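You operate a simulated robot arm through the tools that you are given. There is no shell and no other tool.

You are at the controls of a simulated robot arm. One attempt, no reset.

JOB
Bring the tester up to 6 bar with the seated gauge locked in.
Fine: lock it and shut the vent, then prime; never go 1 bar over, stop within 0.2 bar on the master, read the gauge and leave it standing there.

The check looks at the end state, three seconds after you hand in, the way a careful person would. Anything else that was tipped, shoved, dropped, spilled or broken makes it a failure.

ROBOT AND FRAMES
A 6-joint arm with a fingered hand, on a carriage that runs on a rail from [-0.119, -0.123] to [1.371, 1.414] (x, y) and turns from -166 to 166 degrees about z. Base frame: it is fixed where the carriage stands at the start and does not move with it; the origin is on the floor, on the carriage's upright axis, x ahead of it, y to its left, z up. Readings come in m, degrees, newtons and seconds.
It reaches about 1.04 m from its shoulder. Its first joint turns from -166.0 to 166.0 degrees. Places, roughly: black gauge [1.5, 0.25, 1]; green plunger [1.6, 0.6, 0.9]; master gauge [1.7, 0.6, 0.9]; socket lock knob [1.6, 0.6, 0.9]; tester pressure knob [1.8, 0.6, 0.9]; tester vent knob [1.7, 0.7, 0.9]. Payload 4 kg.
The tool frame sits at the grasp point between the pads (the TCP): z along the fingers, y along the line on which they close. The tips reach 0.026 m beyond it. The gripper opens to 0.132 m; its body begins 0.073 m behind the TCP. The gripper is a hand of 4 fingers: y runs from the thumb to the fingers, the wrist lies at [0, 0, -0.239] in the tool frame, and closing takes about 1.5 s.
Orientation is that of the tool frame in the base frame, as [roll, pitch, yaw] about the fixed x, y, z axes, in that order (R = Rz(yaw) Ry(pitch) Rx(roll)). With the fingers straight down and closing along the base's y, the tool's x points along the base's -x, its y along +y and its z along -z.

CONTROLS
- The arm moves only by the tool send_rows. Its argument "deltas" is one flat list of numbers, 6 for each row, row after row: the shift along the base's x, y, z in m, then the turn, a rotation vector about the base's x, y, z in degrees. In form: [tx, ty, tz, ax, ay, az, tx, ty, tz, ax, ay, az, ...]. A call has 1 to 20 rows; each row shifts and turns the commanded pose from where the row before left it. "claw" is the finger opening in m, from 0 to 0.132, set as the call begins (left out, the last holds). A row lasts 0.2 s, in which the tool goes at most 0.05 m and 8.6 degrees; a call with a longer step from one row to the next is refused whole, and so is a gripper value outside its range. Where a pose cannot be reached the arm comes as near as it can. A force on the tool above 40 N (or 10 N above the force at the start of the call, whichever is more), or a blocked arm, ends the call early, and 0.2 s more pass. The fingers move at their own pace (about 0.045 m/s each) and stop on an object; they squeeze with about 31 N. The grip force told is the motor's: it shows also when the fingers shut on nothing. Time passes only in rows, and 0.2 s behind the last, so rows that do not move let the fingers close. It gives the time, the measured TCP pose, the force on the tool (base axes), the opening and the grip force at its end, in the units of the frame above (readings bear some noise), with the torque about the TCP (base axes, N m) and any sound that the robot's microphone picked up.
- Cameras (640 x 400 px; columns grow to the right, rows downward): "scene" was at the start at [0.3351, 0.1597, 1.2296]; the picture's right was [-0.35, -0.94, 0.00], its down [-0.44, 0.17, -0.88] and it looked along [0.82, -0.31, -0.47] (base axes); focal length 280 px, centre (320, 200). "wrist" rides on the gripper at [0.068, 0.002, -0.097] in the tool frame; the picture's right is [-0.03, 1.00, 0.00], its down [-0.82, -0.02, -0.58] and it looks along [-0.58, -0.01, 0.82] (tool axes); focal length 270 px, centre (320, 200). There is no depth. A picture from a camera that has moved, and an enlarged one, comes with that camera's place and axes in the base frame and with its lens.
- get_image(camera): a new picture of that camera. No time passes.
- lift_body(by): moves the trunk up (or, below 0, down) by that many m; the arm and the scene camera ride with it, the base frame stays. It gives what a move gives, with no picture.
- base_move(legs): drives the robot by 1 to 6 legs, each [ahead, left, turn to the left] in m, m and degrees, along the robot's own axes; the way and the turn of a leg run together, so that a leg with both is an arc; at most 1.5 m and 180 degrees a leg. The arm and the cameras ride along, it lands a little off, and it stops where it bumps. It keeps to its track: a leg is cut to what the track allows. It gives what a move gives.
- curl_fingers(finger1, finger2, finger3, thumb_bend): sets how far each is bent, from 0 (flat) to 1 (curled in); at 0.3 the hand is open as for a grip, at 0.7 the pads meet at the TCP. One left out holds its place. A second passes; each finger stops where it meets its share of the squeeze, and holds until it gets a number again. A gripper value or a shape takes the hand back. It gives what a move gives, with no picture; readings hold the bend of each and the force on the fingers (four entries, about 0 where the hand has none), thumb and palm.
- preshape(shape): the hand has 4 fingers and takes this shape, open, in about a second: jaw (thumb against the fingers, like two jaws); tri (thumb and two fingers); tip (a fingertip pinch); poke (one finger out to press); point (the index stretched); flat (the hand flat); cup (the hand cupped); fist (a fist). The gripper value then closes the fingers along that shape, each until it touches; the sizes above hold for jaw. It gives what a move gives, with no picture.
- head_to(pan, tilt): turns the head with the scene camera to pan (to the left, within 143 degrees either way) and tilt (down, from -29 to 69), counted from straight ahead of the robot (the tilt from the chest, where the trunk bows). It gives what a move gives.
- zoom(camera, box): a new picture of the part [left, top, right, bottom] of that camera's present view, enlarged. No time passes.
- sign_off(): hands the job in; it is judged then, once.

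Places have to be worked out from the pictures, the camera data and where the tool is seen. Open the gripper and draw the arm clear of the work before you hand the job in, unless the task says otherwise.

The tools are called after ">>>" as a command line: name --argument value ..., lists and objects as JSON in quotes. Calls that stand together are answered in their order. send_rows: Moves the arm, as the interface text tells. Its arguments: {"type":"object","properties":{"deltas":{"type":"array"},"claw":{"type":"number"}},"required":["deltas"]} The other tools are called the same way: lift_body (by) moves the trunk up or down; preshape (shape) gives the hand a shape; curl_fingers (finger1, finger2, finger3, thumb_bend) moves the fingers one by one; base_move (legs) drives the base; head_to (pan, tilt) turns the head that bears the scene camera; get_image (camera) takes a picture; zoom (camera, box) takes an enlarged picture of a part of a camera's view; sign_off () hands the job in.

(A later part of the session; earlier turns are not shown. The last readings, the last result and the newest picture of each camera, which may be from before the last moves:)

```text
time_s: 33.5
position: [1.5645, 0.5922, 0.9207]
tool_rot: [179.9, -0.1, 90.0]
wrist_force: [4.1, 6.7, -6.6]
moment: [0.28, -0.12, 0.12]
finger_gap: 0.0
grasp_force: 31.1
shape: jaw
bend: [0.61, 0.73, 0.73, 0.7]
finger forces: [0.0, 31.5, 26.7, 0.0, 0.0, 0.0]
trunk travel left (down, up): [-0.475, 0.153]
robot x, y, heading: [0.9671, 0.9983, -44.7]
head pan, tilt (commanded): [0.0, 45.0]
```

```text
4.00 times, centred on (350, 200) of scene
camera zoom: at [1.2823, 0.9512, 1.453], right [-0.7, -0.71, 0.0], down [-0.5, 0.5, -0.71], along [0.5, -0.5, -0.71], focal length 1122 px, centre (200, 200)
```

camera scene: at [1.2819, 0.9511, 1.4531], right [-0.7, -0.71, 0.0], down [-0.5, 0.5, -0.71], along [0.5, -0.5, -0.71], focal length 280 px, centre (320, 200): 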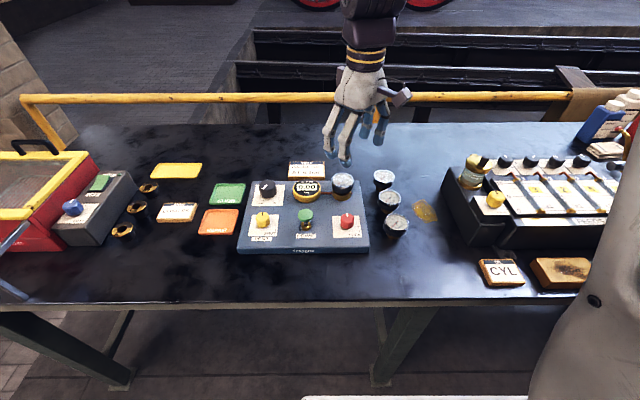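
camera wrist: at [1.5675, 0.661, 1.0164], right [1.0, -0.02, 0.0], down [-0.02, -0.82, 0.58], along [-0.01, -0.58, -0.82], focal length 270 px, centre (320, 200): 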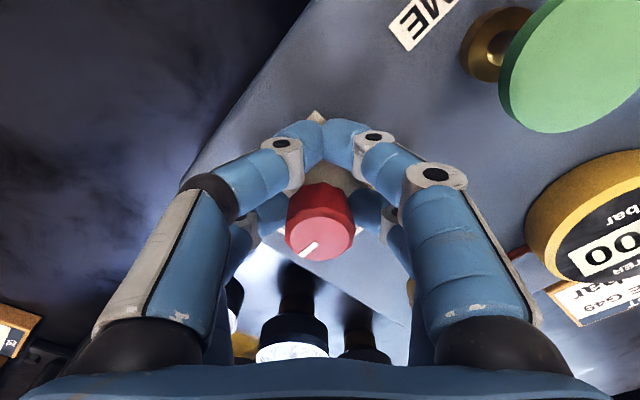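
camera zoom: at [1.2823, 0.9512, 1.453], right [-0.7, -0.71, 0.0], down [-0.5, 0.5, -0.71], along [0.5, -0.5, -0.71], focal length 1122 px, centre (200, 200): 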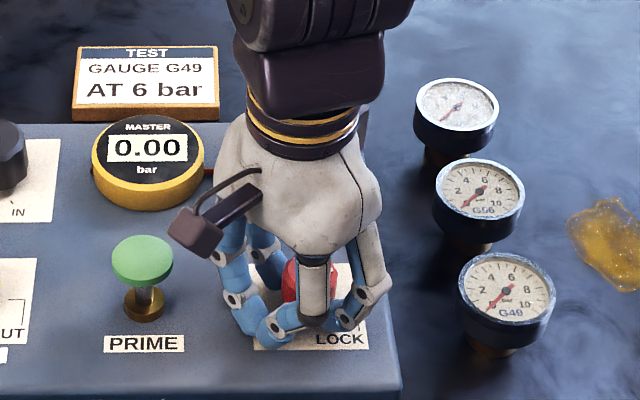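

The pointer has turned a full 90° with the hand. I open only slightly (0.05, to stay clear of the plunger), lift, and check the pointer against the LOCK tick.

>>> send_rows --deltas '[0, 0, 0, 0, 0, 0, 0, 0, 0, 0, 0, 0, 0, 0, 0, 0, 0, 0, 0, 0, 0, 0, 0, 0, 0, 0, 0, 0, 0, 0, 0, 0, 0.03, 0, 0, 0, 0, 0, 0.04, 0, 0, 0, 0, 0, 0.04, 0, 0, 0, 0, 0, 0, 0, 0, 0]' --claw 0.05

>>> get_image --camera "wrist"

>>> zoom --camera "scene" --box '[225, 170, 385, 260]'

```text
time_s: 35.5
position: [1.5617, 0.5918, 1.0333]
tool_rot: [179.9, 0.0, 90.2]
wrist_force: [-0.1, 0.4, 0.2]
moment: [-0.01, -0.02, 0.01]
finger_gap: 0.0499
grasp_force: 0.0
shape: jaw
bend: [0.74, 0.74, 0.74, 0.7]
finger forces: [0.0, 0.0, 0.0, 0.0, 0.0, 0.0]
trunk travel left (down, up): [-0.475, 0.153]
robot x, y, heading: [0.9624, 0.9951, -44.7]
head pan, tilt (commanded): [0.0, 45.0]
```

```text
taken
camera wrist: at [1.565, 0.6588, 1.1281], right [1.0, -0.02, 0.0], down [-0.02, -0.82, 0.58], along [-0.01, -0.58, -0.82], focal length 270 px, centre (320, 200)
```

wrist: 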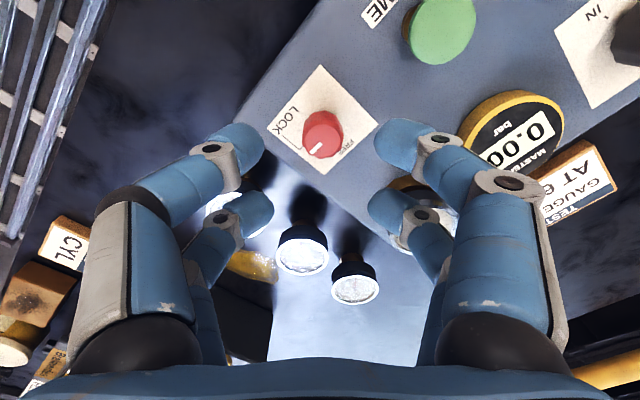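

```text
4.00 times, centred on (305, 215) of scene
camera zoom: at [1.282, 0.951, 1.4531], right [-0.7, -0.71, 0.0], down [-0.5, 0.5, -0.71], along [0.5, -0.5, -0.71], focal length 1122 px, centre (380, 140)
```

zoom: 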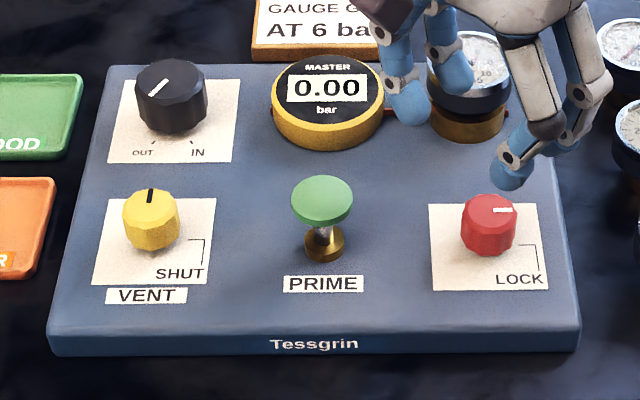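

The red pointer now points right, toward the LOCK tick. I zoom in to verify the angle.

>>> zoom --camera "scene" --box '[325, 205, 375, 245]'

>>> zoom --camera "wrist" --box '[250, 60, 390, 180]'

```text
10.00 times, centred on (350, 225) of scene
camera zoom: at [1.282, 0.951, 1.4531], right [-0.7, -0.71, 0.0], down [-0.5, 0.5, -0.71], along [0.5, -0.5, -0.71], focal length 2805 px, centre (20, -50)
```

zoom: 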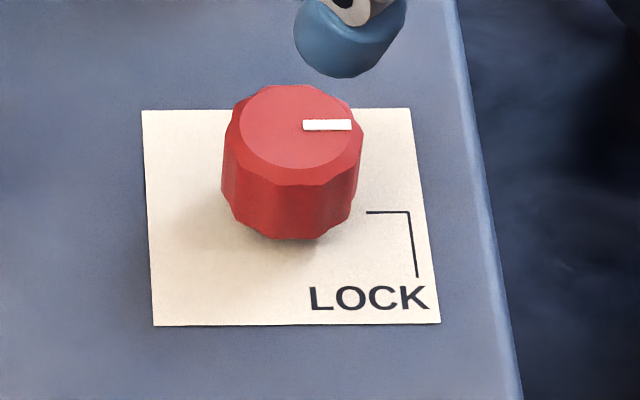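

```text
3.33 times, centred on (320, 120) of wrist
camera zoom: at [1.565, 0.6588, 1.1281], right [1.0, -0.02, 0.0], down [-0.02, -0.82, 0.58], along [-0.01, -0.58, -0.82], focal length 901 px, centre (320, 467)
```

zoom: 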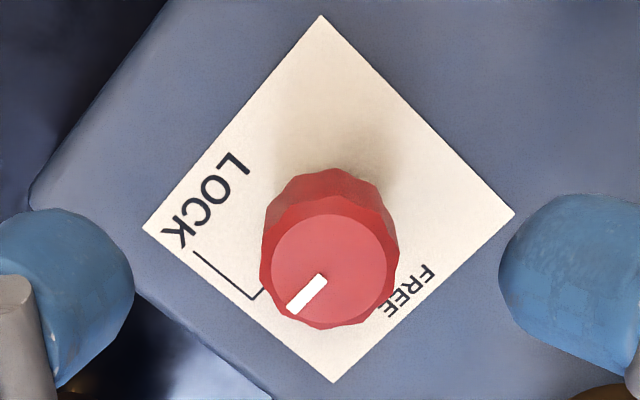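

The pointer sits on the LOCK tick. Next is the yellow VENT knob at about [1.718, 0.728]: I move there at height, turning the hand back to yaw 180° with the rear finger pair over the knob.

>>> send_rows --deltas '[0.0115, 0.0113, 0, 0, 0, 7.5, 0.0115, 0.0113, 0, 0, 0, 7.5, 0.0115, 0.0113, 0, 0, 0, 7.5, 0.0115, 0.0113, 0, 0, 0, 7.5, 0.0115, 0.0113, 0, 0, 0, 7.5, 0.0115, 0.0113, 0, 0, 0, 7.5, 0.0115, 0.0113, 0, 0, 0, 7.5, 0.0115, 0.0113, 0, 0, 0, 7.5, 0.0115, 0.0113, 0, 0, 0, 7.5, 0.0115, 0.0113, 0, 0, 0, 7.5, 0.0115, 0.0113, 0, 0, 0, 7.5, 0.0115, 0.0113, 0, 0, 0, 7.5, 0, 0, 0, 0, 0, 0]' --claw 0.06

>>> get_image --camera "wrist"

>>> get_image --camera "scene"

```text
time_s: 38.3
position: [1.7005, 0.7279, 1.0321]
tool_rot: [-180.0, 0.0, -179.7]
wrist_force: [-0.5, -1.0, -0.3]
moment: [0.0, -0.01, 0.0]
finger_gap: 0.0595
grasp_force: 0.0
shape: jaw
bend: [0.73, 0.73, 0.73, 0.7]
finger forces: [0.0, 0.0, 0.0, 0.1, 0.1, 0.1]
trunk travel left (down, up): [-0.475, 0.153]
robot x, y, heading: [0.9627, 0.9962, -45.1]
head pan, tilt (commanded): [0.0, 45.0]
```

```text
taken
camera wrist: at [1.6336, 0.7295, 1.1273], right [0.02, 1.0, 0.0], down [0.82, -0.02, 0.58], along [0.58, -0.01, -0.82], focal length 270 px, centre (320, 200)
```

wrist: 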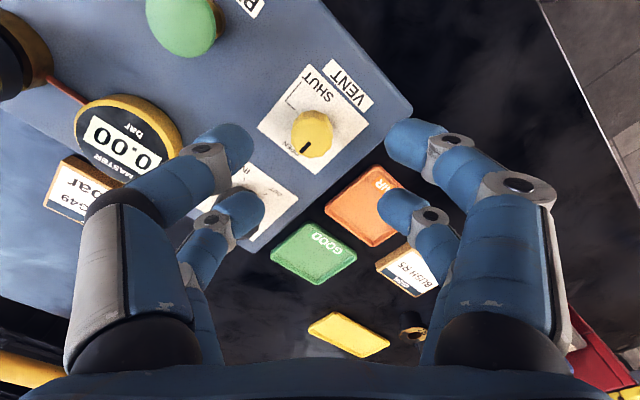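

```text
taken
camera scene: at [1.2819, 0.9511, 1.4531], right [-0.7, -0.71, 0.0], down [-0.5, 0.5, -0.71], along [0.5, -0.5, -0.71], focal length 280 px, centre (320, 200)
```

scene: 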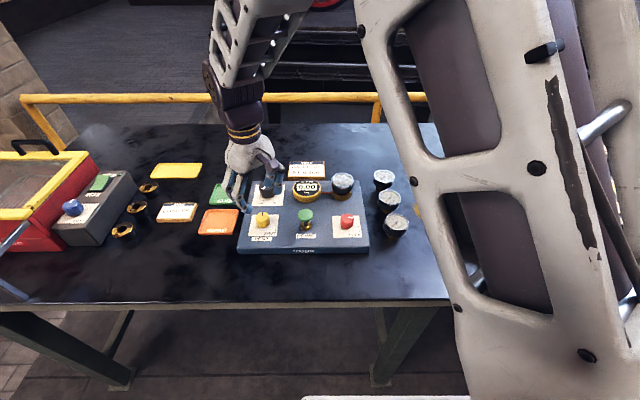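

The wrist view puts the yellow knob near [1.717, 0.724]. I correct by a few mm and descend to z ≈ 0.965 for a closer check.

>>> send_rows --deltas '[-0.0018, -0.004, 0, 0, 0, 0, 0, 0, -0.034, 0, 0, 0, 0, 0, -0.033, 0, 0, 0, 0, 0, 0, 0, 0, 0]'

>>> get_image --camera "wrist"

>>> zoom --camera "scene" --box '[200, 140, 360, 260]'

```text
time_s: 39.3
position: [1.6989, 0.7222, 0.9664]
tool_rot: [-179.9, 0.0, -179.8]
wrist_force: [0.5, 0.3, -0.9]
moment: [-0.03, -0.04, 0.0]
finger_gap: 0.0597
grasp_force: 0.1
shape: jaw
bend: [0.73, 0.73, 0.73, 0.7]
finger forces: [0.0, 0.1, 0.0, 0.0, 0.1, 0.1]
trunk travel left (down, up): [-0.475, 0.153]
robot x, y, heading: [0.9617, 0.9928, -44.8]
head pan, tilt (commanded): [0.0, 45.0]
```

```text
taken
camera wrist: at [1.6316, 0.7236, 1.0611], right [0.02, 1.0, 0.0], down [0.82, -0.02, 0.58], along [0.58, -0.01, -0.82], focal length 270 px, centre (320, 200)
```

wrist: 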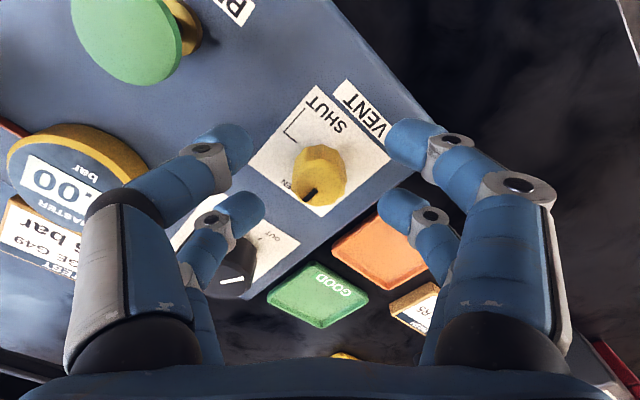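

```text
3.33 times, centred on (280, 200) of scene
camera zoom: at [1.2819, 0.9511, 1.4531], right [-0.7, -0.71, 0.0], down [-0.5, 0.5, -0.71], along [0.5, -0.5, -0.71], focal length 935 px, centre (453, 200)
```

zoom: 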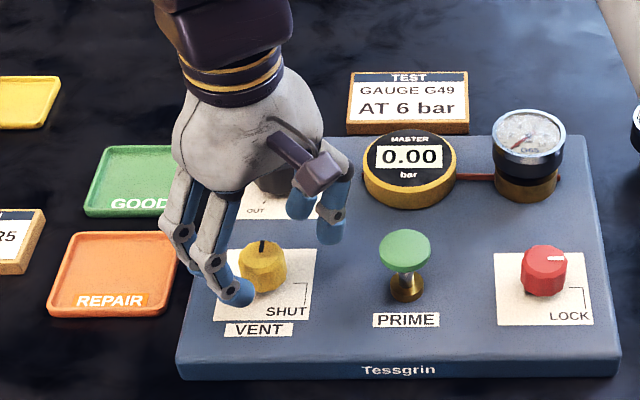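

I zoom the wrist view to locate the yellow knob's centre more precisely.

>>> zoom --camera "wrist" --box '[250, 110, 390, 220]'

```text
3.64 times, centred on (320, 165) of wrist
camera zoom: at [1.6316, 0.7236, 1.0611], right [0.02, 1.0, 0.0], down [0.82, -0.02, 0.58], along [0.58, -0.01, -0.82], focal length 983 px, centre (320, 327)
```

zoom: 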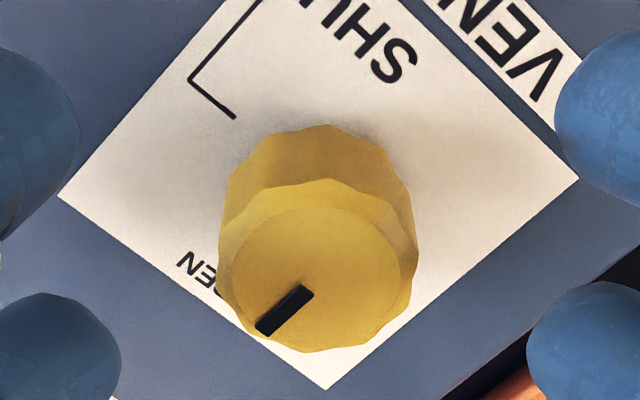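

The knob's centre is near [1.719, 0.722], within 1 mm of the planned grip. I lower to z ≈ 0.922 and close on it.

>>> send_rows --deltas '[0.001, 0.0005, -0.02, 0, 0, 0, 0, 0, -0.024, 0, 0, 0, 0, 0, 0, 0, 0, 0]'

>>> send_rows --deltas '[0, 0, 0, 0, 0, 0, 0, 0, 0, 0, 0, 0, 0, 0, 0, 0, 0, 0, 0, 0, 0, 0, 0, 0, 0, 0, 0, 0, 0, 0, 0, 0, 0, 0, 0, 0]' --claw 0.015

>>> get_image --camera "wrist"

```text
time_s: 40.1
position: [1.7017, 0.7236, 0.9219]
tool_rot: [-180.0, 0.0, -179.9]
wrist_force: [0.7, 1.1, -0.3]
moment: [-0.01, 0.01, 0.02]
finger_gap: 0.0596
grasp_force: 0.2
shape: jaw
bend: [0.73, 0.73, 0.73, 0.7]
finger forces: [0.0, 0.1, 0.0, 0.0, 0.0, 0.1]
trunk travel left (down, up): [-0.475, 0.153]
robot x, y, heading: [0.9675, 0.9984, -44.6]
head pan, tilt (commanded): [0.0, 45.0]
```

```text
time_s: 41.5
position: [1.7017, 0.7236, 0.9222]
tool_rot: [179.9, 0.1, -179.8]
wrist_force: [-0.4, -3.7, 5.0]
moment: [-0.11, -0.06, -0.06]
finger_gap: 0.0173
grasp_force: 0.0
shape: jaw
bend: [0.72, 0.71, 0.71, 0.7]
finger forces: [0.0, 2.6, 6.2, 0.1, 0.1, 0.0]
trunk travel left (down, up): [-0.475, 0.153]
robot x, y, heading: [0.9646, 0.9968, -45.0]
head pan, tilt (commanded): [0.0, 45.0]
```

```text
taken
camera wrist: at [1.6343, 0.7254, 1.0169], right [0.02, 1.0, 0.0], down [0.82, -0.02, 0.58], along [0.58, -0.01, -0.82], focal length 270 px, centre (320, 200)
```

wrist: 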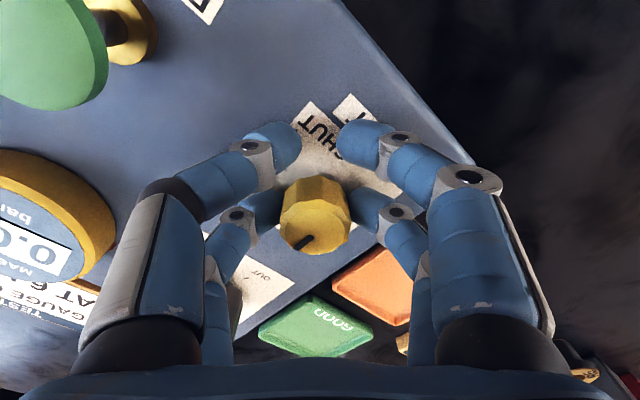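

The rear pads touch the knob with a slight imbalance; I nudge 2 mm to centre and then squeeze fully.

>>> send_rows --deltas '[-0.002, -0.001, 0, 0, 0, 0, 0, 0, 0, 0, 0, 0]' --claw 0.018

>>> send_rows --deltas '[0, 0, 0, 0, 0, 0, 0, 0, 0, 0, 0, 0, 0, 0, 0, 0, 0, 0, 0, 0, 0, 0, 0, 0]' --claw 0.0

>>> get_image --camera "wrist"

```text
time_s: 42.1
position: [1.6993, 0.7225, 0.9224]
tool_rot: [179.9, 0.0, -179.8]
wrist_force: [5.0, -0.7, 1.9]
moment: [-0.05, -0.16, -0.02]
finger_gap: 0.0195
grasp_force: 0.1
shape: jaw
bend: [0.72, 0.72, 0.71, 0.7]
finger forces: [0.1, 2.5, 4.1, 0.0, 0.0, 0.0]
trunk travel left (down, up): [-0.475, 0.153]
robot x, y, heading: [0.9607, 0.9954, -44.9]
head pan, tilt (commanded): [0.0, 45.0]
```

```text
time_s: 43.1
position: [1.6979, 0.7225, 0.9213]
tool_rot: [180.0, -0.2, -179.9]
wrist_force: [0.7, 1.1, -6.5]
moment: [0.04, 0.12, 0.05]
finger_gap: 0.0002
grasp_force: 31.3
shape: jaw
bend: [0.61, 0.72, 0.73, 0.7]
finger forces: [0.0, 27.8, 27.0, 0.1, 0.0, 0.1]
trunk travel left (down, up): [-0.475, 0.153]
robot x, y, heading: [0.9677, 0.9939, -44.9]
head pan, tilt (commanded): [0.0, 45.0]
```

```text
taken
camera wrist: at [1.6317, 0.7247, 1.0162], right [0.02, 1.0, 0.0], down [0.82, -0.02, 0.58], along [0.58, -0.01, -0.82], focal length 270 px, centre (320, 200)
```

wrist: 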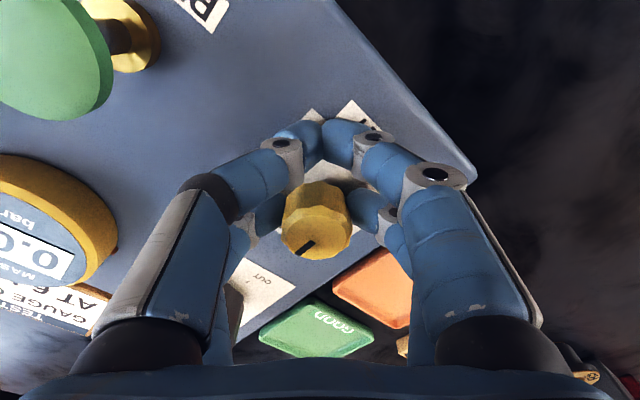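

The grip is balanced at about 27 N per pad. I turn the vent knob 90° clockwise about its axis.

>>> send_rows --deltas '[0.00016, 0.00245, 0, 0, 0, -7.5, 0.00048, 0.00242, 0, 0, 0, -7.5, 0.00079, 0.00232, 0, 0, 0, -7.5, 0.00109, 0.00221, 0, 0, 0, -7.5, 0.00136, 0.00204, 0, 0, 0, -7.5, 0.00163, 0.00185, 0, 0, 0, -7.5, 0.00185, 0.00163, 0, 0, 0, -7.5, 0.00204, 0.00136, 0, 0, 0, -7.5, 0.00221, 0.00109, 0, 0, 0, -7.5, 0.00232, 0.00079, 0, 0, 0, -7.5, 0.00242, 0.00048, 0, 0, 0, -7.5, 0.00245, 0.00016, 0, 0, 0, -7.5]'

>>> get_image --camera "wrist"

>>> zoom --camera "scene" --box '[200, 140, 360, 260]'

```text
time_s: 45.7
position: [1.7176, 0.7411, 0.9202]
tool_rot: [-179.9, -0.1, 90.1]
wrist_force: [9.4, -3.6, 0.9]
moment: [-0.06, -0.28, 0.18]
finger_gap: 0.0
grasp_force: 31.3
shape: jaw
bend: [0.61, 0.72, 0.73, 0.7]
finger forces: [0.1, 34.9, 26.2, 0.0, 0.0, 0.0]
trunk travel left (down, up): [-0.475, 0.153]
robot x, y, heading: [0.9686, 0.9973, -45.1]
head pan, tilt (commanded): [0.0, 45.0]
```

```text
taken
camera wrist: at [1.7214, 0.8096, 1.0156], right [1.0, -0.02, 0.0], down [-0.02, -0.82, 0.58], along [-0.01, -0.58, -0.82], focal length 270 px, centre (320, 200)
```

wrist: 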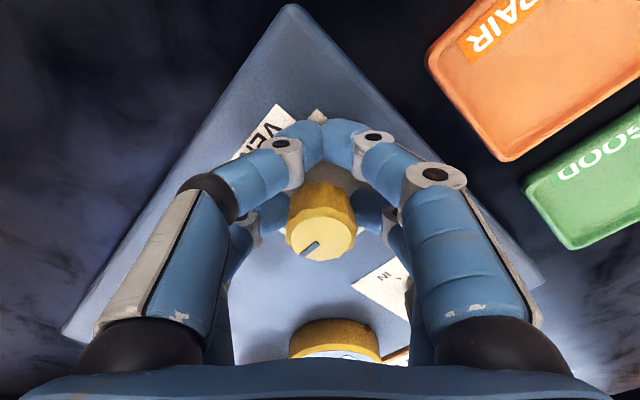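

```text
3.33 times, centred on (280, 200) of scene
camera zoom: at [1.2821, 0.9509, 1.4531], right [-0.7, -0.71, 0.0], down [-0.5, 0.5, -0.71], along [0.5, -0.5, -0.71], focal length 935 px, centre (453, 200)
```

zoom: 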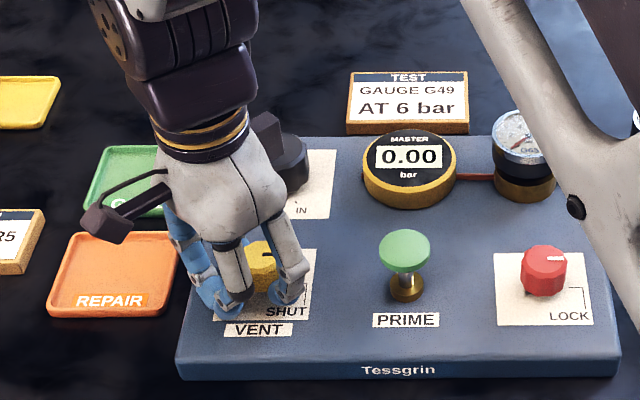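

The knob followed the hand through 90°. I open slightly, lift, and check the vent pointer.

>>> send_rows --deltas '[0, 0, 0, 0, 0, 0, 0, 0, 0, 0, 0, 0, 0, 0, 0, 0, 0, 0, 0, 0, 0, 0, 0, 0, 0, 0, 0, 0, 0, 0, 0, 0, 0.03, 0, 0, 0, 0, 0, 0.04, 0, 0, 0, 0, 0, 0.04, 0, 0, 0, 0, 0, 0, 0, 0, 0]' --claw 0.05

>>> zoom --camera "wrist" --box '[250, 60, 390, 180]'

>>> zoom --camera "scene" --box '[220, 170, 380, 260]'

>>> zoom --camera "scene" --box '[240, 205, 290, 245]'

```text
time_s: 47.7
position: [1.7172, 0.7417, 1.0303]
tool_rot: [180.0, 0.0, 90.2]
wrist_force: [0.2, 0.0, -0.3]
moment: [0.0, -0.02, -0.02]
finger_gap: 0.0498
grasp_force: 0.2
shape: jaw
bend: [0.74, 0.74, 0.74, 0.7]
finger forces: [0.0, 0.0, 0.1, 0.1, 0.0, 0.0]
trunk travel left (down, up): [-0.475, 0.153]
robot x, y, heading: [0.9657, 0.9956, -44.8]
head pan, tilt (commanded): [0.0, 45.0]
```

```text
3.33 times, centred on (320, 120) of wrist
camera zoom: at [1.7197, 0.8103, 1.1257], right [1.0, -0.02, 0.0], down [-0.02, -0.82, 0.58], along [-0.01, -0.58, -0.82], focal length 901 px, centre (320, 467)
```

zoom: 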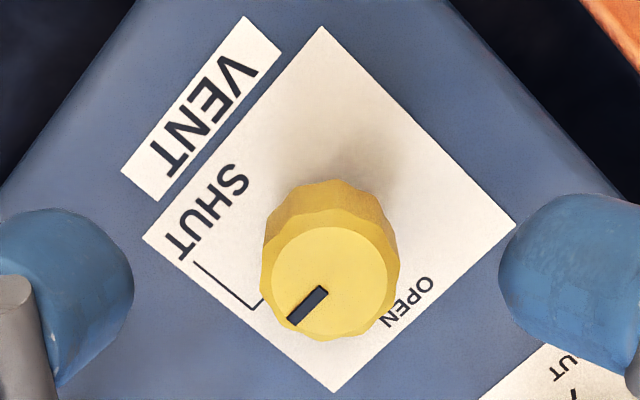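

```text
4.00 times, centred on (300, 215) of scene
camera zoom: at [1.282, 0.9511, 1.4531], right [-0.7, -0.71, 0.0], down [-0.5, 0.5, -0.71], along [0.5, -0.5, -0.71], focal length 1122 px, centre (400, 140)
```

zoom: 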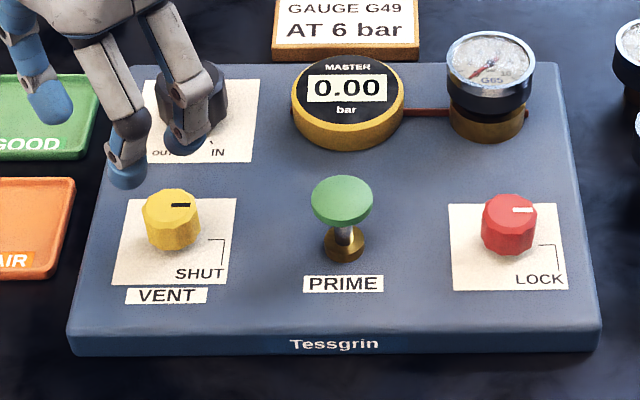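

```text
10.00 times, centred on (265, 225) of scene
camera zoom: at [1.282, 0.9511, 1.4531], right [-0.7, -0.71, 0.0], down [-0.5, 0.5, -0.71], along [0.5, -0.5, -0.71], focal length 2805 px, centre (870, -50)
```

zoom: 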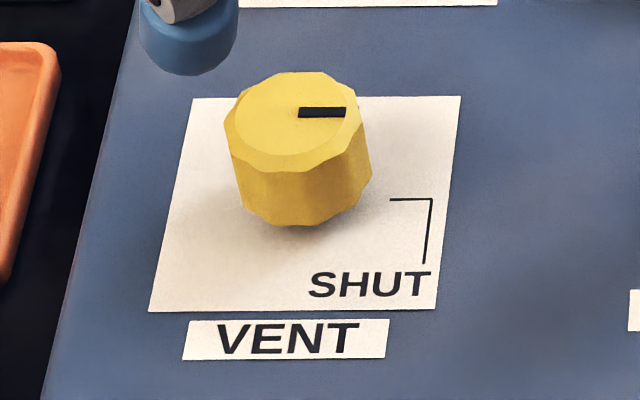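

VENT is on SHUT and LOCK is on its tick; the master shows 0.00. Now for PRIME I try the poke shape and look at which finger sticks out.

>>> preshape --shape "poke"

>>> get_image --camera "wrist"

>>> get_image --camera "scene"

```text
time_s: 48.6
position: [1.7178, 0.7412, 1.0294]
tool_rot: [179.9, 0.0, 90.1]
wrist_force: [0.8, -0.3, -0.5]
moment: [-0.02, 0.03, -0.01]
finger_gap: 0.0001
grasp_force: 0.1
shape: poke
bend: [1.0, 1.0, 1.0, 0.34]
finger forces: [0.0, 0.0, 0.0, 0.0, 0.0, 0.1]
trunk travel left (down, up): [-0.475, 0.153]
robot x, y, heading: [0.9628, 0.9973, -44.7]
head pan, tilt (commanded): [0.0, 45.0]
```

```text
taken
camera wrist: at [1.7197, 0.8103, 1.1255], right [1.0, -0.02, 0.0], down [-0.02, -0.82, 0.58], along [-0.01, -0.58, -0.82], focal length 270 px, centre (320, 200)
```

wrist: 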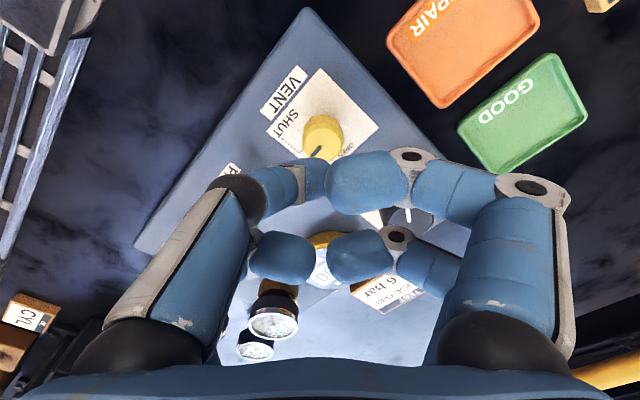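

```text
taken
camera scene: at [1.2819, 0.9511, 1.4531], right [-0.7, -0.71, 0.0], down [-0.5, 0.5, -0.71], along [0.5, -0.5, -0.71], focal length 280 px, centre (320, 200)
```

scene: 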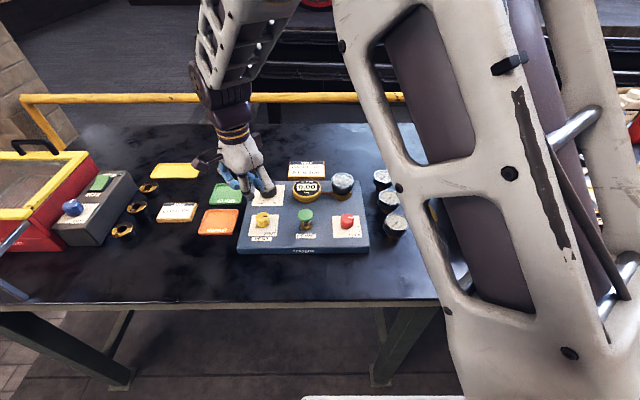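

I zoom in to see the hand's shape.

>>> zoom --camera "scene" --box '[180, 90, 340, 215]'

```text
3.20 times, centred on (260, 152) of scene
camera zoom: at [1.2819, 0.9511, 1.4531], right [-0.7, -0.71, 0.0], down [-0.5, 0.5, -0.71], along [0.5, -0.5, -0.71], focal length 898 px, centre (512, 352)
```

zoom: 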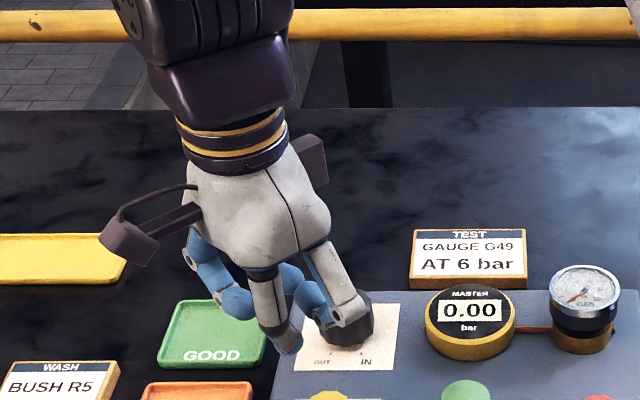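

Poke leaves one slanted finger whose tip place is uncertain, so I'll press with the closed jaw instead: the rear tip pair over the plunger head at about [1.640, 0.647]. I close the jaw and move there at height.

>>> preshape --shape "jaw"

>>> send_rows --deltas '[-0.015, -0.0136, 0, 0, 0, 7.5, -0.015, -0.0136, 0, 0, 0, 7.5, -0.015, -0.0136, 0, 0, 0, 7.5, -0.015, -0.0136, 0, 0, 0, 7.5, -0.015, -0.0136, 0, 0, 0, 7.5, -0.0153, -0.0138, 0, 0, 0, 7.5, 0, 0, 0, 0, 0, 0, 0, 0, 0, 0, 0, 0, 0, 0, 0, 0, 0, 0]' --claw 0.0

>>> get_image --camera "wrist"

>>> zoom --camera "scene" --box '[220, 130, 380, 260]'

```text
time_s: 49.5
position: [1.7183, 0.7417, 1.0306]
tool_rot: [-180.0, 0.0, 90.3]
wrist_force: [-0.3, -0.4, -0.5]
moment: [-0.03, 0.0, 0.02]
finger_gap: 0.1317
grasp_force: 0.1
shape: jaw
bend: [0.3, 0.3, 0.3, 0.3]
finger forces: [0.1, 0.1, 0.0, 0.0, 0.0, 0.1]
trunk travel left (down, up): [-0.475, 0.153]
robot x, y, heading: [0.9609, 0.9982, -44.7]
head pan, tilt (commanded): [0.0, 45.0]
```

```text
time_s: 51.5
position: [1.6267, 0.6608, 1.0316]
tool_rot: [-180.0, 0.0, 135.2]
wrist_force: [0.0, 0.1, -0.2]
moment: [-0.05, -0.05, -0.04]
finger_gap: 0.0003
grasp_force: 31.4
shape: jaw
bend: [0.62, 0.63, 0.63, 0.7]
finger forces: [0.1, 0.0, 0.1, 0.1, 0.0, 0.0]
trunk travel left (down, up): [-0.475, 0.153]
robot x, y, heading: [0.9662, 0.9969, -44.8]
head pan, tilt (commanded): [0.0, 45.0]
```

```text
taken
camera wrist: at [1.5805, 0.7098, 1.1261], right [0.72, 0.69, 0.0], down [0.56, -0.59, 0.58], along [0.4, -0.42, -0.82], focal length 270 px, centre (320, 200)
```

wrist: 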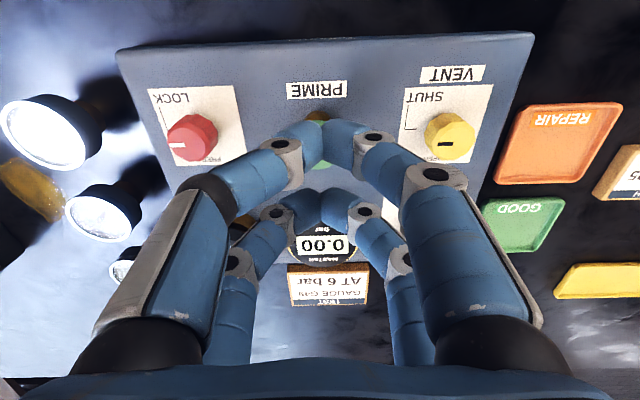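

```text
3.08 times, centred on (300, 195) of scene
camera zoom: at [1.2819, 0.9511, 1.4531], right [-0.7, -0.71, 0.0], down [-0.5, 0.5, -0.71], along [0.5, -0.5, -0.71], focal length 863 px, centre (382, 215)
```

zoom: 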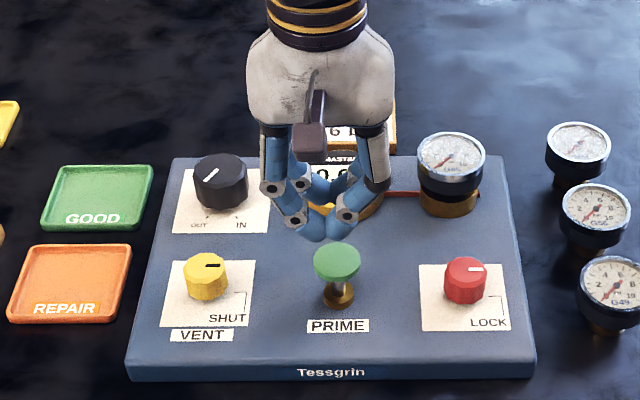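

The wrist camera can see the master's 0.00 between the fingers. I lower toward the plunger head, stopping about 1 cm above it.

>>> send_rows --deltas '[0, 0, -0.03, 0, 0, 0, 0, 0, -0.028, 0, 0, 0, 0, 0, 0, 0, 0, 0]'

>>> get_image --camera "wrist"

>>> zoom --camera "scene" --box '[250, 165, 350, 245]'

```text
time_s: 52.3
position: [1.6274, 0.6606, 0.9713]
tool_rot: [-179.9, 0.0, 135.3]
wrist_force: [0.9, -0.7, 0.0]
moment: [-0.01, -0.01, -0.02]
finger_gap: 0.0
grasp_force: 31.6
shape: jaw
bend: [0.62, 0.63, 0.63, 0.7]
finger forces: [0.0, 0.0, 0.1, 0.0, 0.0, 0.0]
trunk travel left (down, up): [-0.475, 0.153]
robot x, y, heading: [0.9676, 0.9915, -44.7]
head pan, tilt (commanded): [0.0, 45.0]
```

```text
taken
camera wrist: at [1.581, 0.7103, 1.0676], right [0.72, 0.69, 0.0], down [0.56, -0.59, 0.58], along [0.4, -0.42, -0.82], focal length 270 px, centre (320, 200)
```

wrist: 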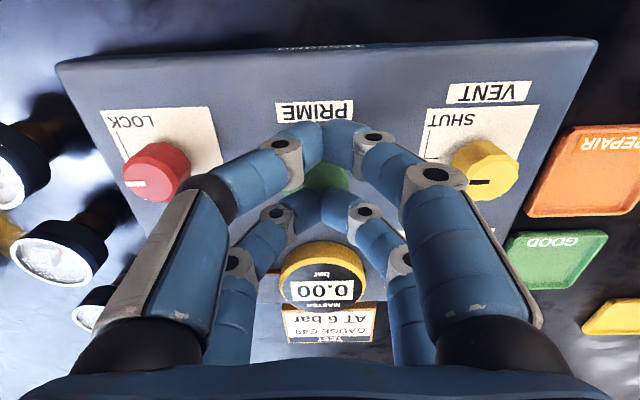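

```text
5.00 times, centred on (300, 205) of scene
camera zoom: at [1.2819, 0.9511, 1.4531], right [-0.7, -0.71, 0.0], down [-0.5, 0.5, -0.71], along [0.5, -0.5, -0.71], focal length 1402 px, centre (420, 175)
```

zoom: 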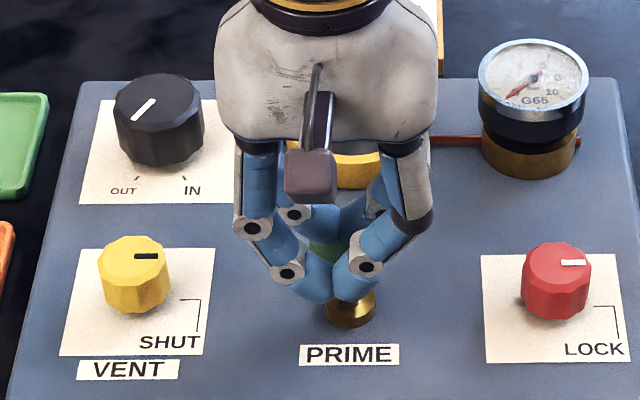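

The rear tips are centred over the head. I go down in small steps to make contact and feel the force.

>>> send_rows --deltas '[0, 0, -0.005, 0, 0, 0, 0, 0, -0.005, 0, 0, 0, 0, 0, -0.004, 0, 0, 0, 0, 0, 0, 0, 0, 0]'

>>> zoom --camera "scene" --box '[250, 165, 350, 245]'

```text
time_s: 53.3
position: [1.6272, 0.661, 0.9574]
tool_rot: [180.0, 0.0, 135.3]
wrist_force: [-0.1, 2.9, 6.1]
moment: [-0.01, -0.09, 0.05]
finger_gap: 0.0
grasp_force: 31.3
shape: jaw
bend: [0.62, 0.63, 0.63, 0.7]
finger forces: [0.0, 0.0, 0.1, 0.0, 0.0, 0.0]
trunk travel left (down, up): [-0.475, 0.153]
robot x, y, heading: [0.9671, 0.9962, -44.8]
head pan, tilt (commanded): [0.0, 45.0]
```

```text
5.00 times, centred on (300, 205) of scene
camera zoom: at [1.2817, 0.9513, 1.4532], right [-0.7, -0.71, 0.0], down [-0.5, 0.5, -0.71], along [0.5, -0.5, -0.71], focal length 1402 px, centre (420, 175)
```

zoom: 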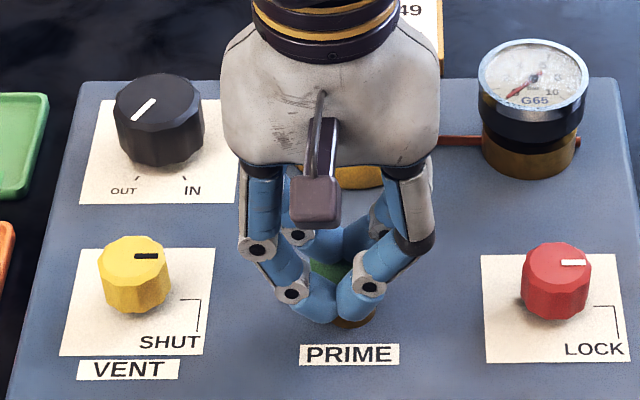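

Contact is made at z≈0.957 with about 6 N. I press on in small steps.

>>> send_rows --deltas '[0, 0, -0.004, 0, 0, 0, 0, 0, -0.004, 0, 0, 0, 0, 0, 0, 0, 0, 0]'

>>> get_image --camera "wrist"

```text
time_s: 54.1
position: [1.6264, 0.6601, 0.9491]
tool_rot: [-180.0, 0.0, 135.3]
wrist_force: [-2.2, 1.7, 9.6]
moment: [-0.07, -0.05, -0.03]
finger_gap: 0.0003
grasp_force: 30.5
shape: jaw
bend: [0.62, 0.63, 0.63, 0.7]
finger forces: [0.1, 0.1, 0.0, 0.0, 0.1, 0.0]
trunk travel left (down, up): [-0.475, 0.153]
robot x, y, heading: [0.9667, 0.9961, -44.8]
head pan, tilt (commanded): [0.0, 45.0]
heard: click
```

```text
taken
camera wrist: at [1.5803, 0.7096, 1.0453], right [0.72, 0.69, 0.0], down [0.56, -0.59, 0.58], along [0.4, -0.42, -0.82], focal length 270 px, centre (320, 200)
```

wrist: 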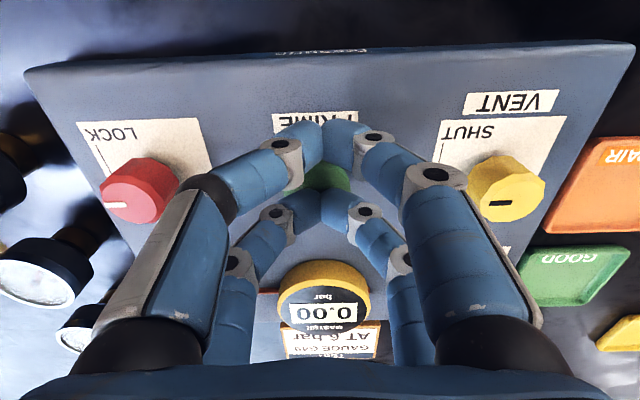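

A click was heard at about 8 mm of stroke. I lift off the plunger and look at the master and the plunger.

>>> send_rows --deltas '[0, 0, 0, 0, 0, 0, 0, 0, 0.01, 0, 0, 0, 0, 0, 0.03, 0, 0, 0, 0, 0, 0.04, 0, 0, 0, 0, 0, 0, 0, 0, 0]'

>>> get_image --camera "wrist"

>>> zoom --camera "scene" --box '[220, 150, 380, 250]'

```text
time_s: 55.3
position: [1.6265, 0.6593, 1.0324]
tool_rot: [179.9, -0.1, 135.2]
wrist_force: [0.2, -0.3, -0.2]
moment: [-0.02, 0.02, -0.01]
finger_gap: 0.0001
grasp_force: 31.2
shape: jaw
bend: [0.62, 0.63, 0.63, 0.7]
finger forces: [0.1, 0.1, 0.0, 0.0, 0.1, 0.0]
trunk travel left (down, up): [-0.475, 0.153]
robot x, y, heading: [0.9683, 0.9932, -44.5]
head pan, tilt (commanded): [0.0, 45.0]
```

```text
taken
camera wrist: at [1.5799, 0.7072, 1.1265], right [0.72, 0.69, 0.0], down [0.56, -0.59, 0.58], along [0.4, -0.42, -0.82], focal length 270 px, centre (320, 200)
```

wrist: 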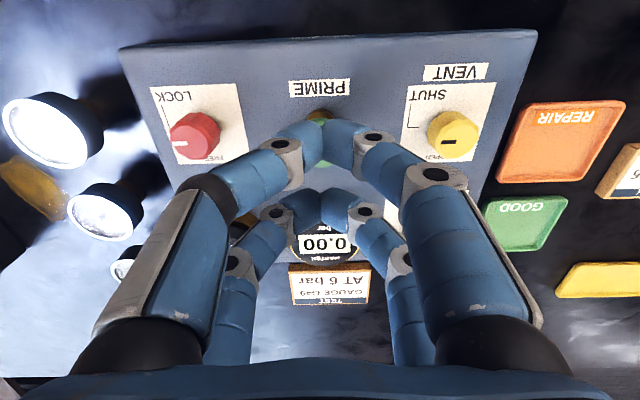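

```text
4.00 times, centred on (300, 200) of scene
camera zoom: at [1.282, 0.951, 1.4531], right [-0.7, -0.71, 0.0], down [-0.5, 0.5, -0.71], along [0.5, -0.5, -0.71], focal length 1122 px, centre (400, 200)
```

zoom: 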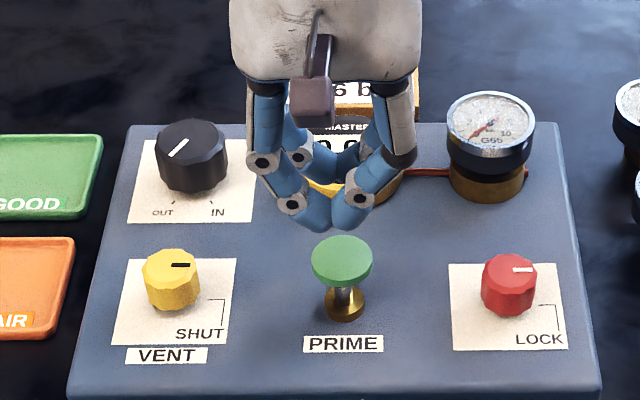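

The plunger sprang back, and the master reads 0.00. Now I go over the black pressure knob at about [1.795, 0.648], hand at yaw 180°, opening to 0.08 at height.

>>> send_rows --deltas '[0.0281, -0.0019, 0.003, 0, 0, 7.5, 0.0281, -0.0019, 0.003, 0, 0, 7.5, 0.0281, -0.0019, 0.003, 0, 0, 7.5, 0.0281, -0.0019, 0, 0, 0, 7.5, 0.0281, -0.0019, 0, 0, 0, 7.5, 0.0281, -0.0019, 0, 0, 0, 7.5, 0, 0, 0, 0, 0, 0, 0, 0, 0, 0, 0, 0]' --claw 0.08

>>> get_image --camera "wrist"

>>> get_image --camera "scene"

```text
time_s: 57.1
position: [1.797, 0.6482, 1.0398]
tool_rot: [179.9, 0.0, -179.9]
wrist_force: [0.2, -0.6, 0.6]
moment: [0.02, -0.02, 0.0]
finger_gap: 0.0795
grasp_force: 0.1
shape: jaw
bend: [0.71, 0.71, 0.71, 0.7]
finger forces: [0.1, 0.0, 0.2, 0.1, 0.0, 0.0]
trunk travel left (down, up): [-0.475, 0.153]
robot x, y, heading: [0.9655, 0.9976, -44.6]
head pan, tilt (commanded): [0.0, 45.0]
```

```text
taken
camera wrist: at [1.7307, 0.6497, 1.1352], right [0.02, 1.0, 0.0], down [0.82, -0.02, 0.58], along [0.58, -0.01, -0.82], focal length 270 px, centre (320, 200)
```

wrist: 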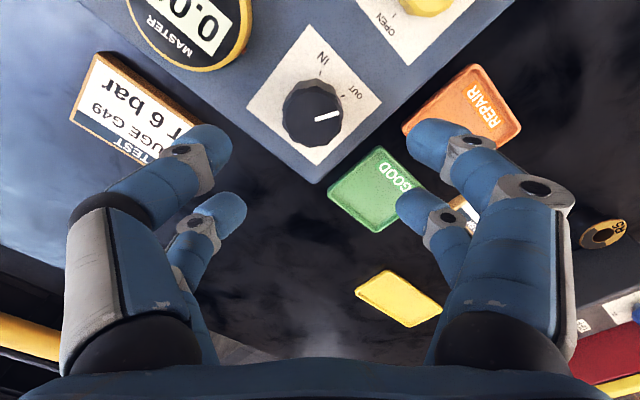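

```text
taken
camera scene: at [1.2819, 0.9511, 1.4531], right [-0.7, -0.71, 0.0], down [-0.5, 0.5, -0.71], along [0.5, -0.5, -0.71], focal length 280 px, centre (320, 200)
```

scene: 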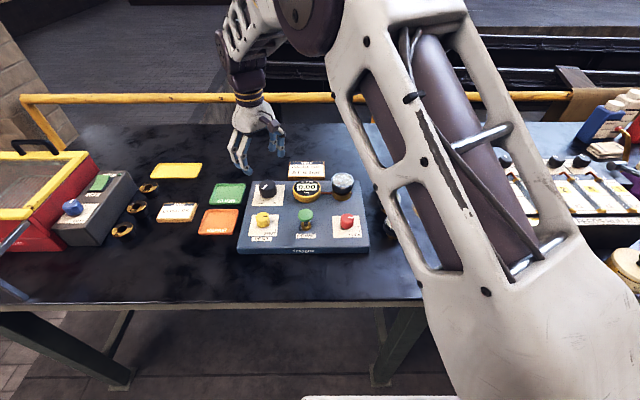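

I zoom the wrist view to locate the black knob's centre and its pointer.

>>> zoom --camera "wrist" --box '[240, 20, 390, 190]'

>>> zoom --camera "scene" --box '[240, 165, 340, 235]'

```text
2.35 times, centred on (315, 105) of wrist
camera zoom: at [1.7307, 0.6497, 1.1352], right [0.02, 1.0, 0.0], down [0.82, -0.02, 0.58], along [0.58, -0.01, -0.82], focal length 636 px, centre (332, 424)
```

zoom: 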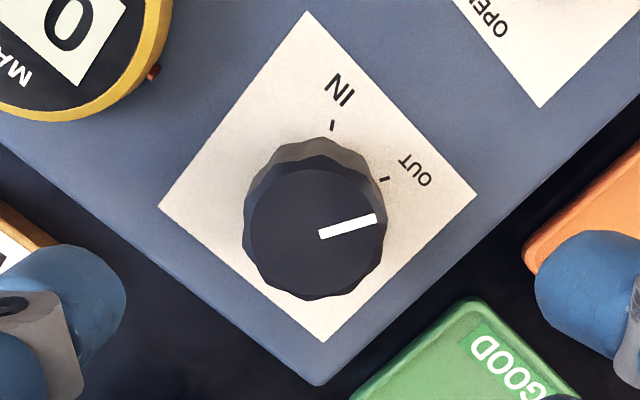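

```text
5.71 times, centred on (290, 200) of scene
camera zoom: at [1.2819, 0.9511, 1.4531], right [-0.7, -0.71, 0.0], down [-0.5, 0.5, -0.71], along [0.5, -0.5, -0.71], focal length 1603 px, centre (491, 200)
```

zoom: 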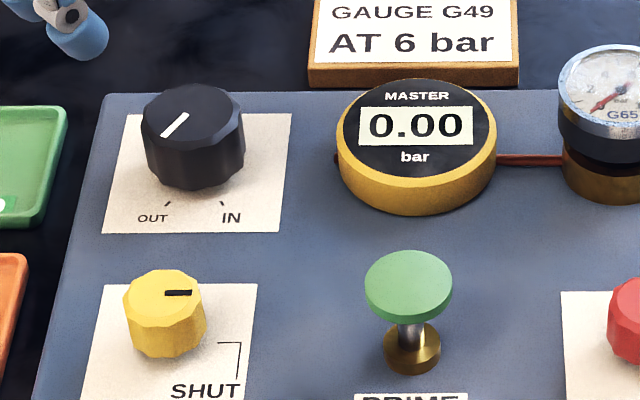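

The pointer sits on OUT, and IN lies about 297° clockwise from it. The knob's centre is near [1.798, 0.644]; I correct and descend to just above it.

>>> send_rows --deltas '[0.001, -0.004, -0.02, 0, 0, 0, 0, 0, -0.03, 0, 0, 0, 0, 0, -0.014, 0, 0, 0, 0, 0, 0, 0, 0, 0]'

>>> get_image --camera "wrist"

>>> zoom --camera "scene" --box '[200, 120, 360, 240]'

```text
time_s: 58.1
position: [1.7956, 0.6445, 0.9758]
tool_rot: [180.0, 0.0, -179.8]
wrist_force: [0.0, 0.0, 0.2]
moment: [-0.01, 0.02, -0.03]
finger_gap: 0.0797
grasp_force: 0.1
shape: jaw
bend: [0.71, 0.71, 0.71, 0.7]
finger forces: [0.0, 0.0, 0.1, 0.0, 0.0, 0.1]
trunk travel left (down, up): [-0.475, 0.153]
robot x, y, heading: [0.9669, 0.9938, -45.1]
head pan, tilt (commanded): [0.0, 45.0]
```

```text
taken
camera wrist: at [1.7295, 0.6463, 1.0711], right [0.02, 1.0, 0.0], down [0.82, -0.02, 0.58], along [0.58, -0.01, -0.82], focal length 270 px, centre (320, 200)
```

wrist: 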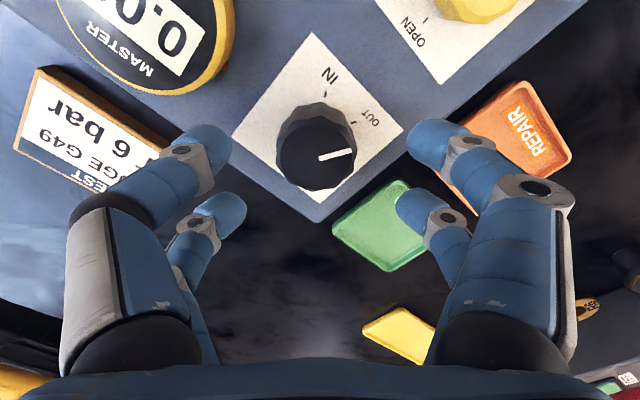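

```text
3.33 times, centred on (280, 180) of scene
camera zoom: at [1.2819, 0.9511, 1.4531], right [-0.7, -0.71, 0.0], down [-0.5, 0.5, -0.71], along [0.5, -0.5, -0.71], focal length 935 px, centre (453, 267)
```

zoom: 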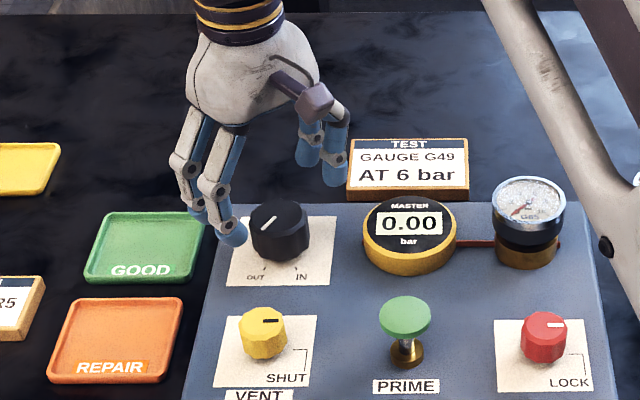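

The knob is centred on the TCP. I lower to z≈0.925 and close toward contact.

>>> send_rows --deltas '[0, 0, -0.025, 0, 0, 0, 0, 0, -0.026, 0, 0, 0, 0, 0, 0, 0, 0, 0]'

>>> send_rows --deltas '[0, 0, 0, 0, 0, 0, 0, 0, 0, 0, 0, 0, 0, 0, 0, 0, 0, 0, 0, 0, 0, 0, 0, 0, 0, 0, 0, 0, 0, 0]' --claw 0.035

>>> get_image --camera "wrist"

```text
time_s: 58.9
position: [1.7974, 0.646, 0.9246]
tool_rot: [179.9, 0.0, -179.8]
wrist_force: [0.6, 0.5, -0.4]
moment: [-0.01, 0.0, 0.01]
finger_gap: 0.0796
grasp_force: 0.0
shape: jaw
bend: [0.71, 0.71, 0.71, 0.7]
finger forces: [0.0, 0.1, 0.0, 0.1, 0.1, 0.1]
trunk travel left (down, up): [-0.475, 0.153]
robot x, y, heading: [0.9673, 0.9943, -44.7]
head pan, tilt (commanded): [0.0, 45.0]
```

```text
time_s: 60.1
position: [1.797, 0.6454, 0.9237]
tool_rot: [179.9, 0.0, -179.7]
wrist_force: [-0.1, -2.0, 0.8]
moment: [-0.07, -0.02, -0.01]
finger_gap: 0.0362
grasp_force: 0.1
shape: jaw
bend: [0.73, 0.73, 0.73, 0.7]
finger forces: [0.0, 0.1, 1.6, 0.0, 0.4, 0.1]
trunk travel left (down, up): [-0.475, 0.153]
robot x, y, heading: [0.9678, 0.9955, -44.9]
head pan, tilt (commanded): [0.0, 45.0]
```

```text
taken
camera wrist: at [1.73, 0.6465, 1.0201], right [0.02, 1.0, 0.0], down [0.82, -0.02, 0.58], along [0.58, -0.01, -0.82], focal length 270 px, centre (320, 200)
```

wrist: 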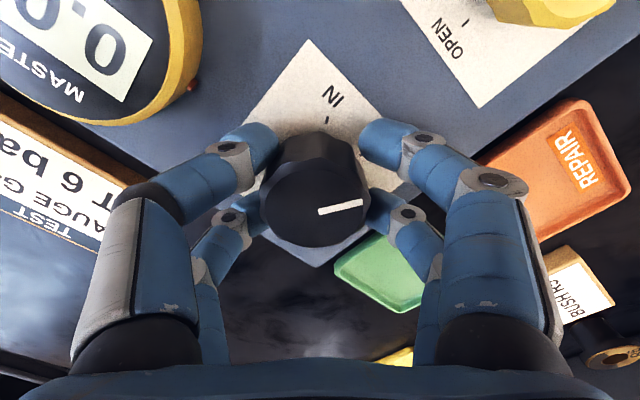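

The knob is a couple of mm toward -y of the hand's middle; I nudge over and squeeze.

>>> send_rows --deltas '[0, -0.0015, 0, 0, 0, 0, 0, 0, 0, 0, 0, 0, 0, 0, 0, 0, 0, 0, 0, 0, 0, 0, 0, 0]' --claw 0.02

>>> get_image --camera "wrist"

```text
time_s: 61.1
position: [1.7982, 0.6446, 0.9244]
tool_rot: [180.0, -0.1, -179.8]
wrist_force: [1.5, 3.8, -7.9]
moment: [0.16, -0.02, 0.0]
finger_gap: 0.0264
grasp_force: 30.5
shape: jaw
bend: [0.73, 0.73, 0.74, 0.7]
finger forces: [30.2, 33.6, 28.5, 0.0, 22.2, 0.0]
trunk travel left (down, up): [-0.475, 0.153]
robot x, y, heading: [0.9646, 0.9944, -44.7]
head pan, tilt (commanded): [0.0, 45.0]
```

```text
taken
camera wrist: at [1.7298, 0.6457, 1.0199], right [0.02, 1.0, 0.0], down [0.82, -0.02, 0.58], along [0.58, -0.01, -0.82], focal length 270 px, centre (320, 200)
```

wrist: 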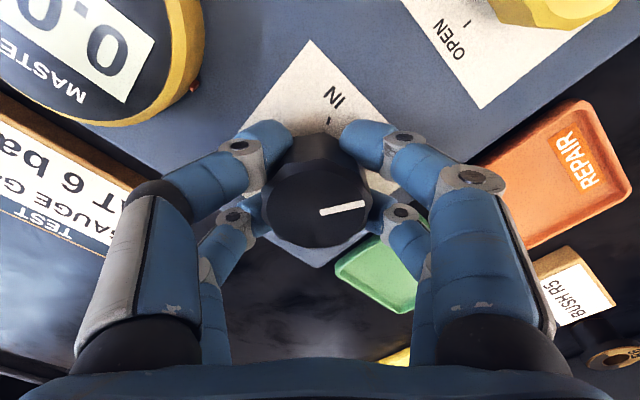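

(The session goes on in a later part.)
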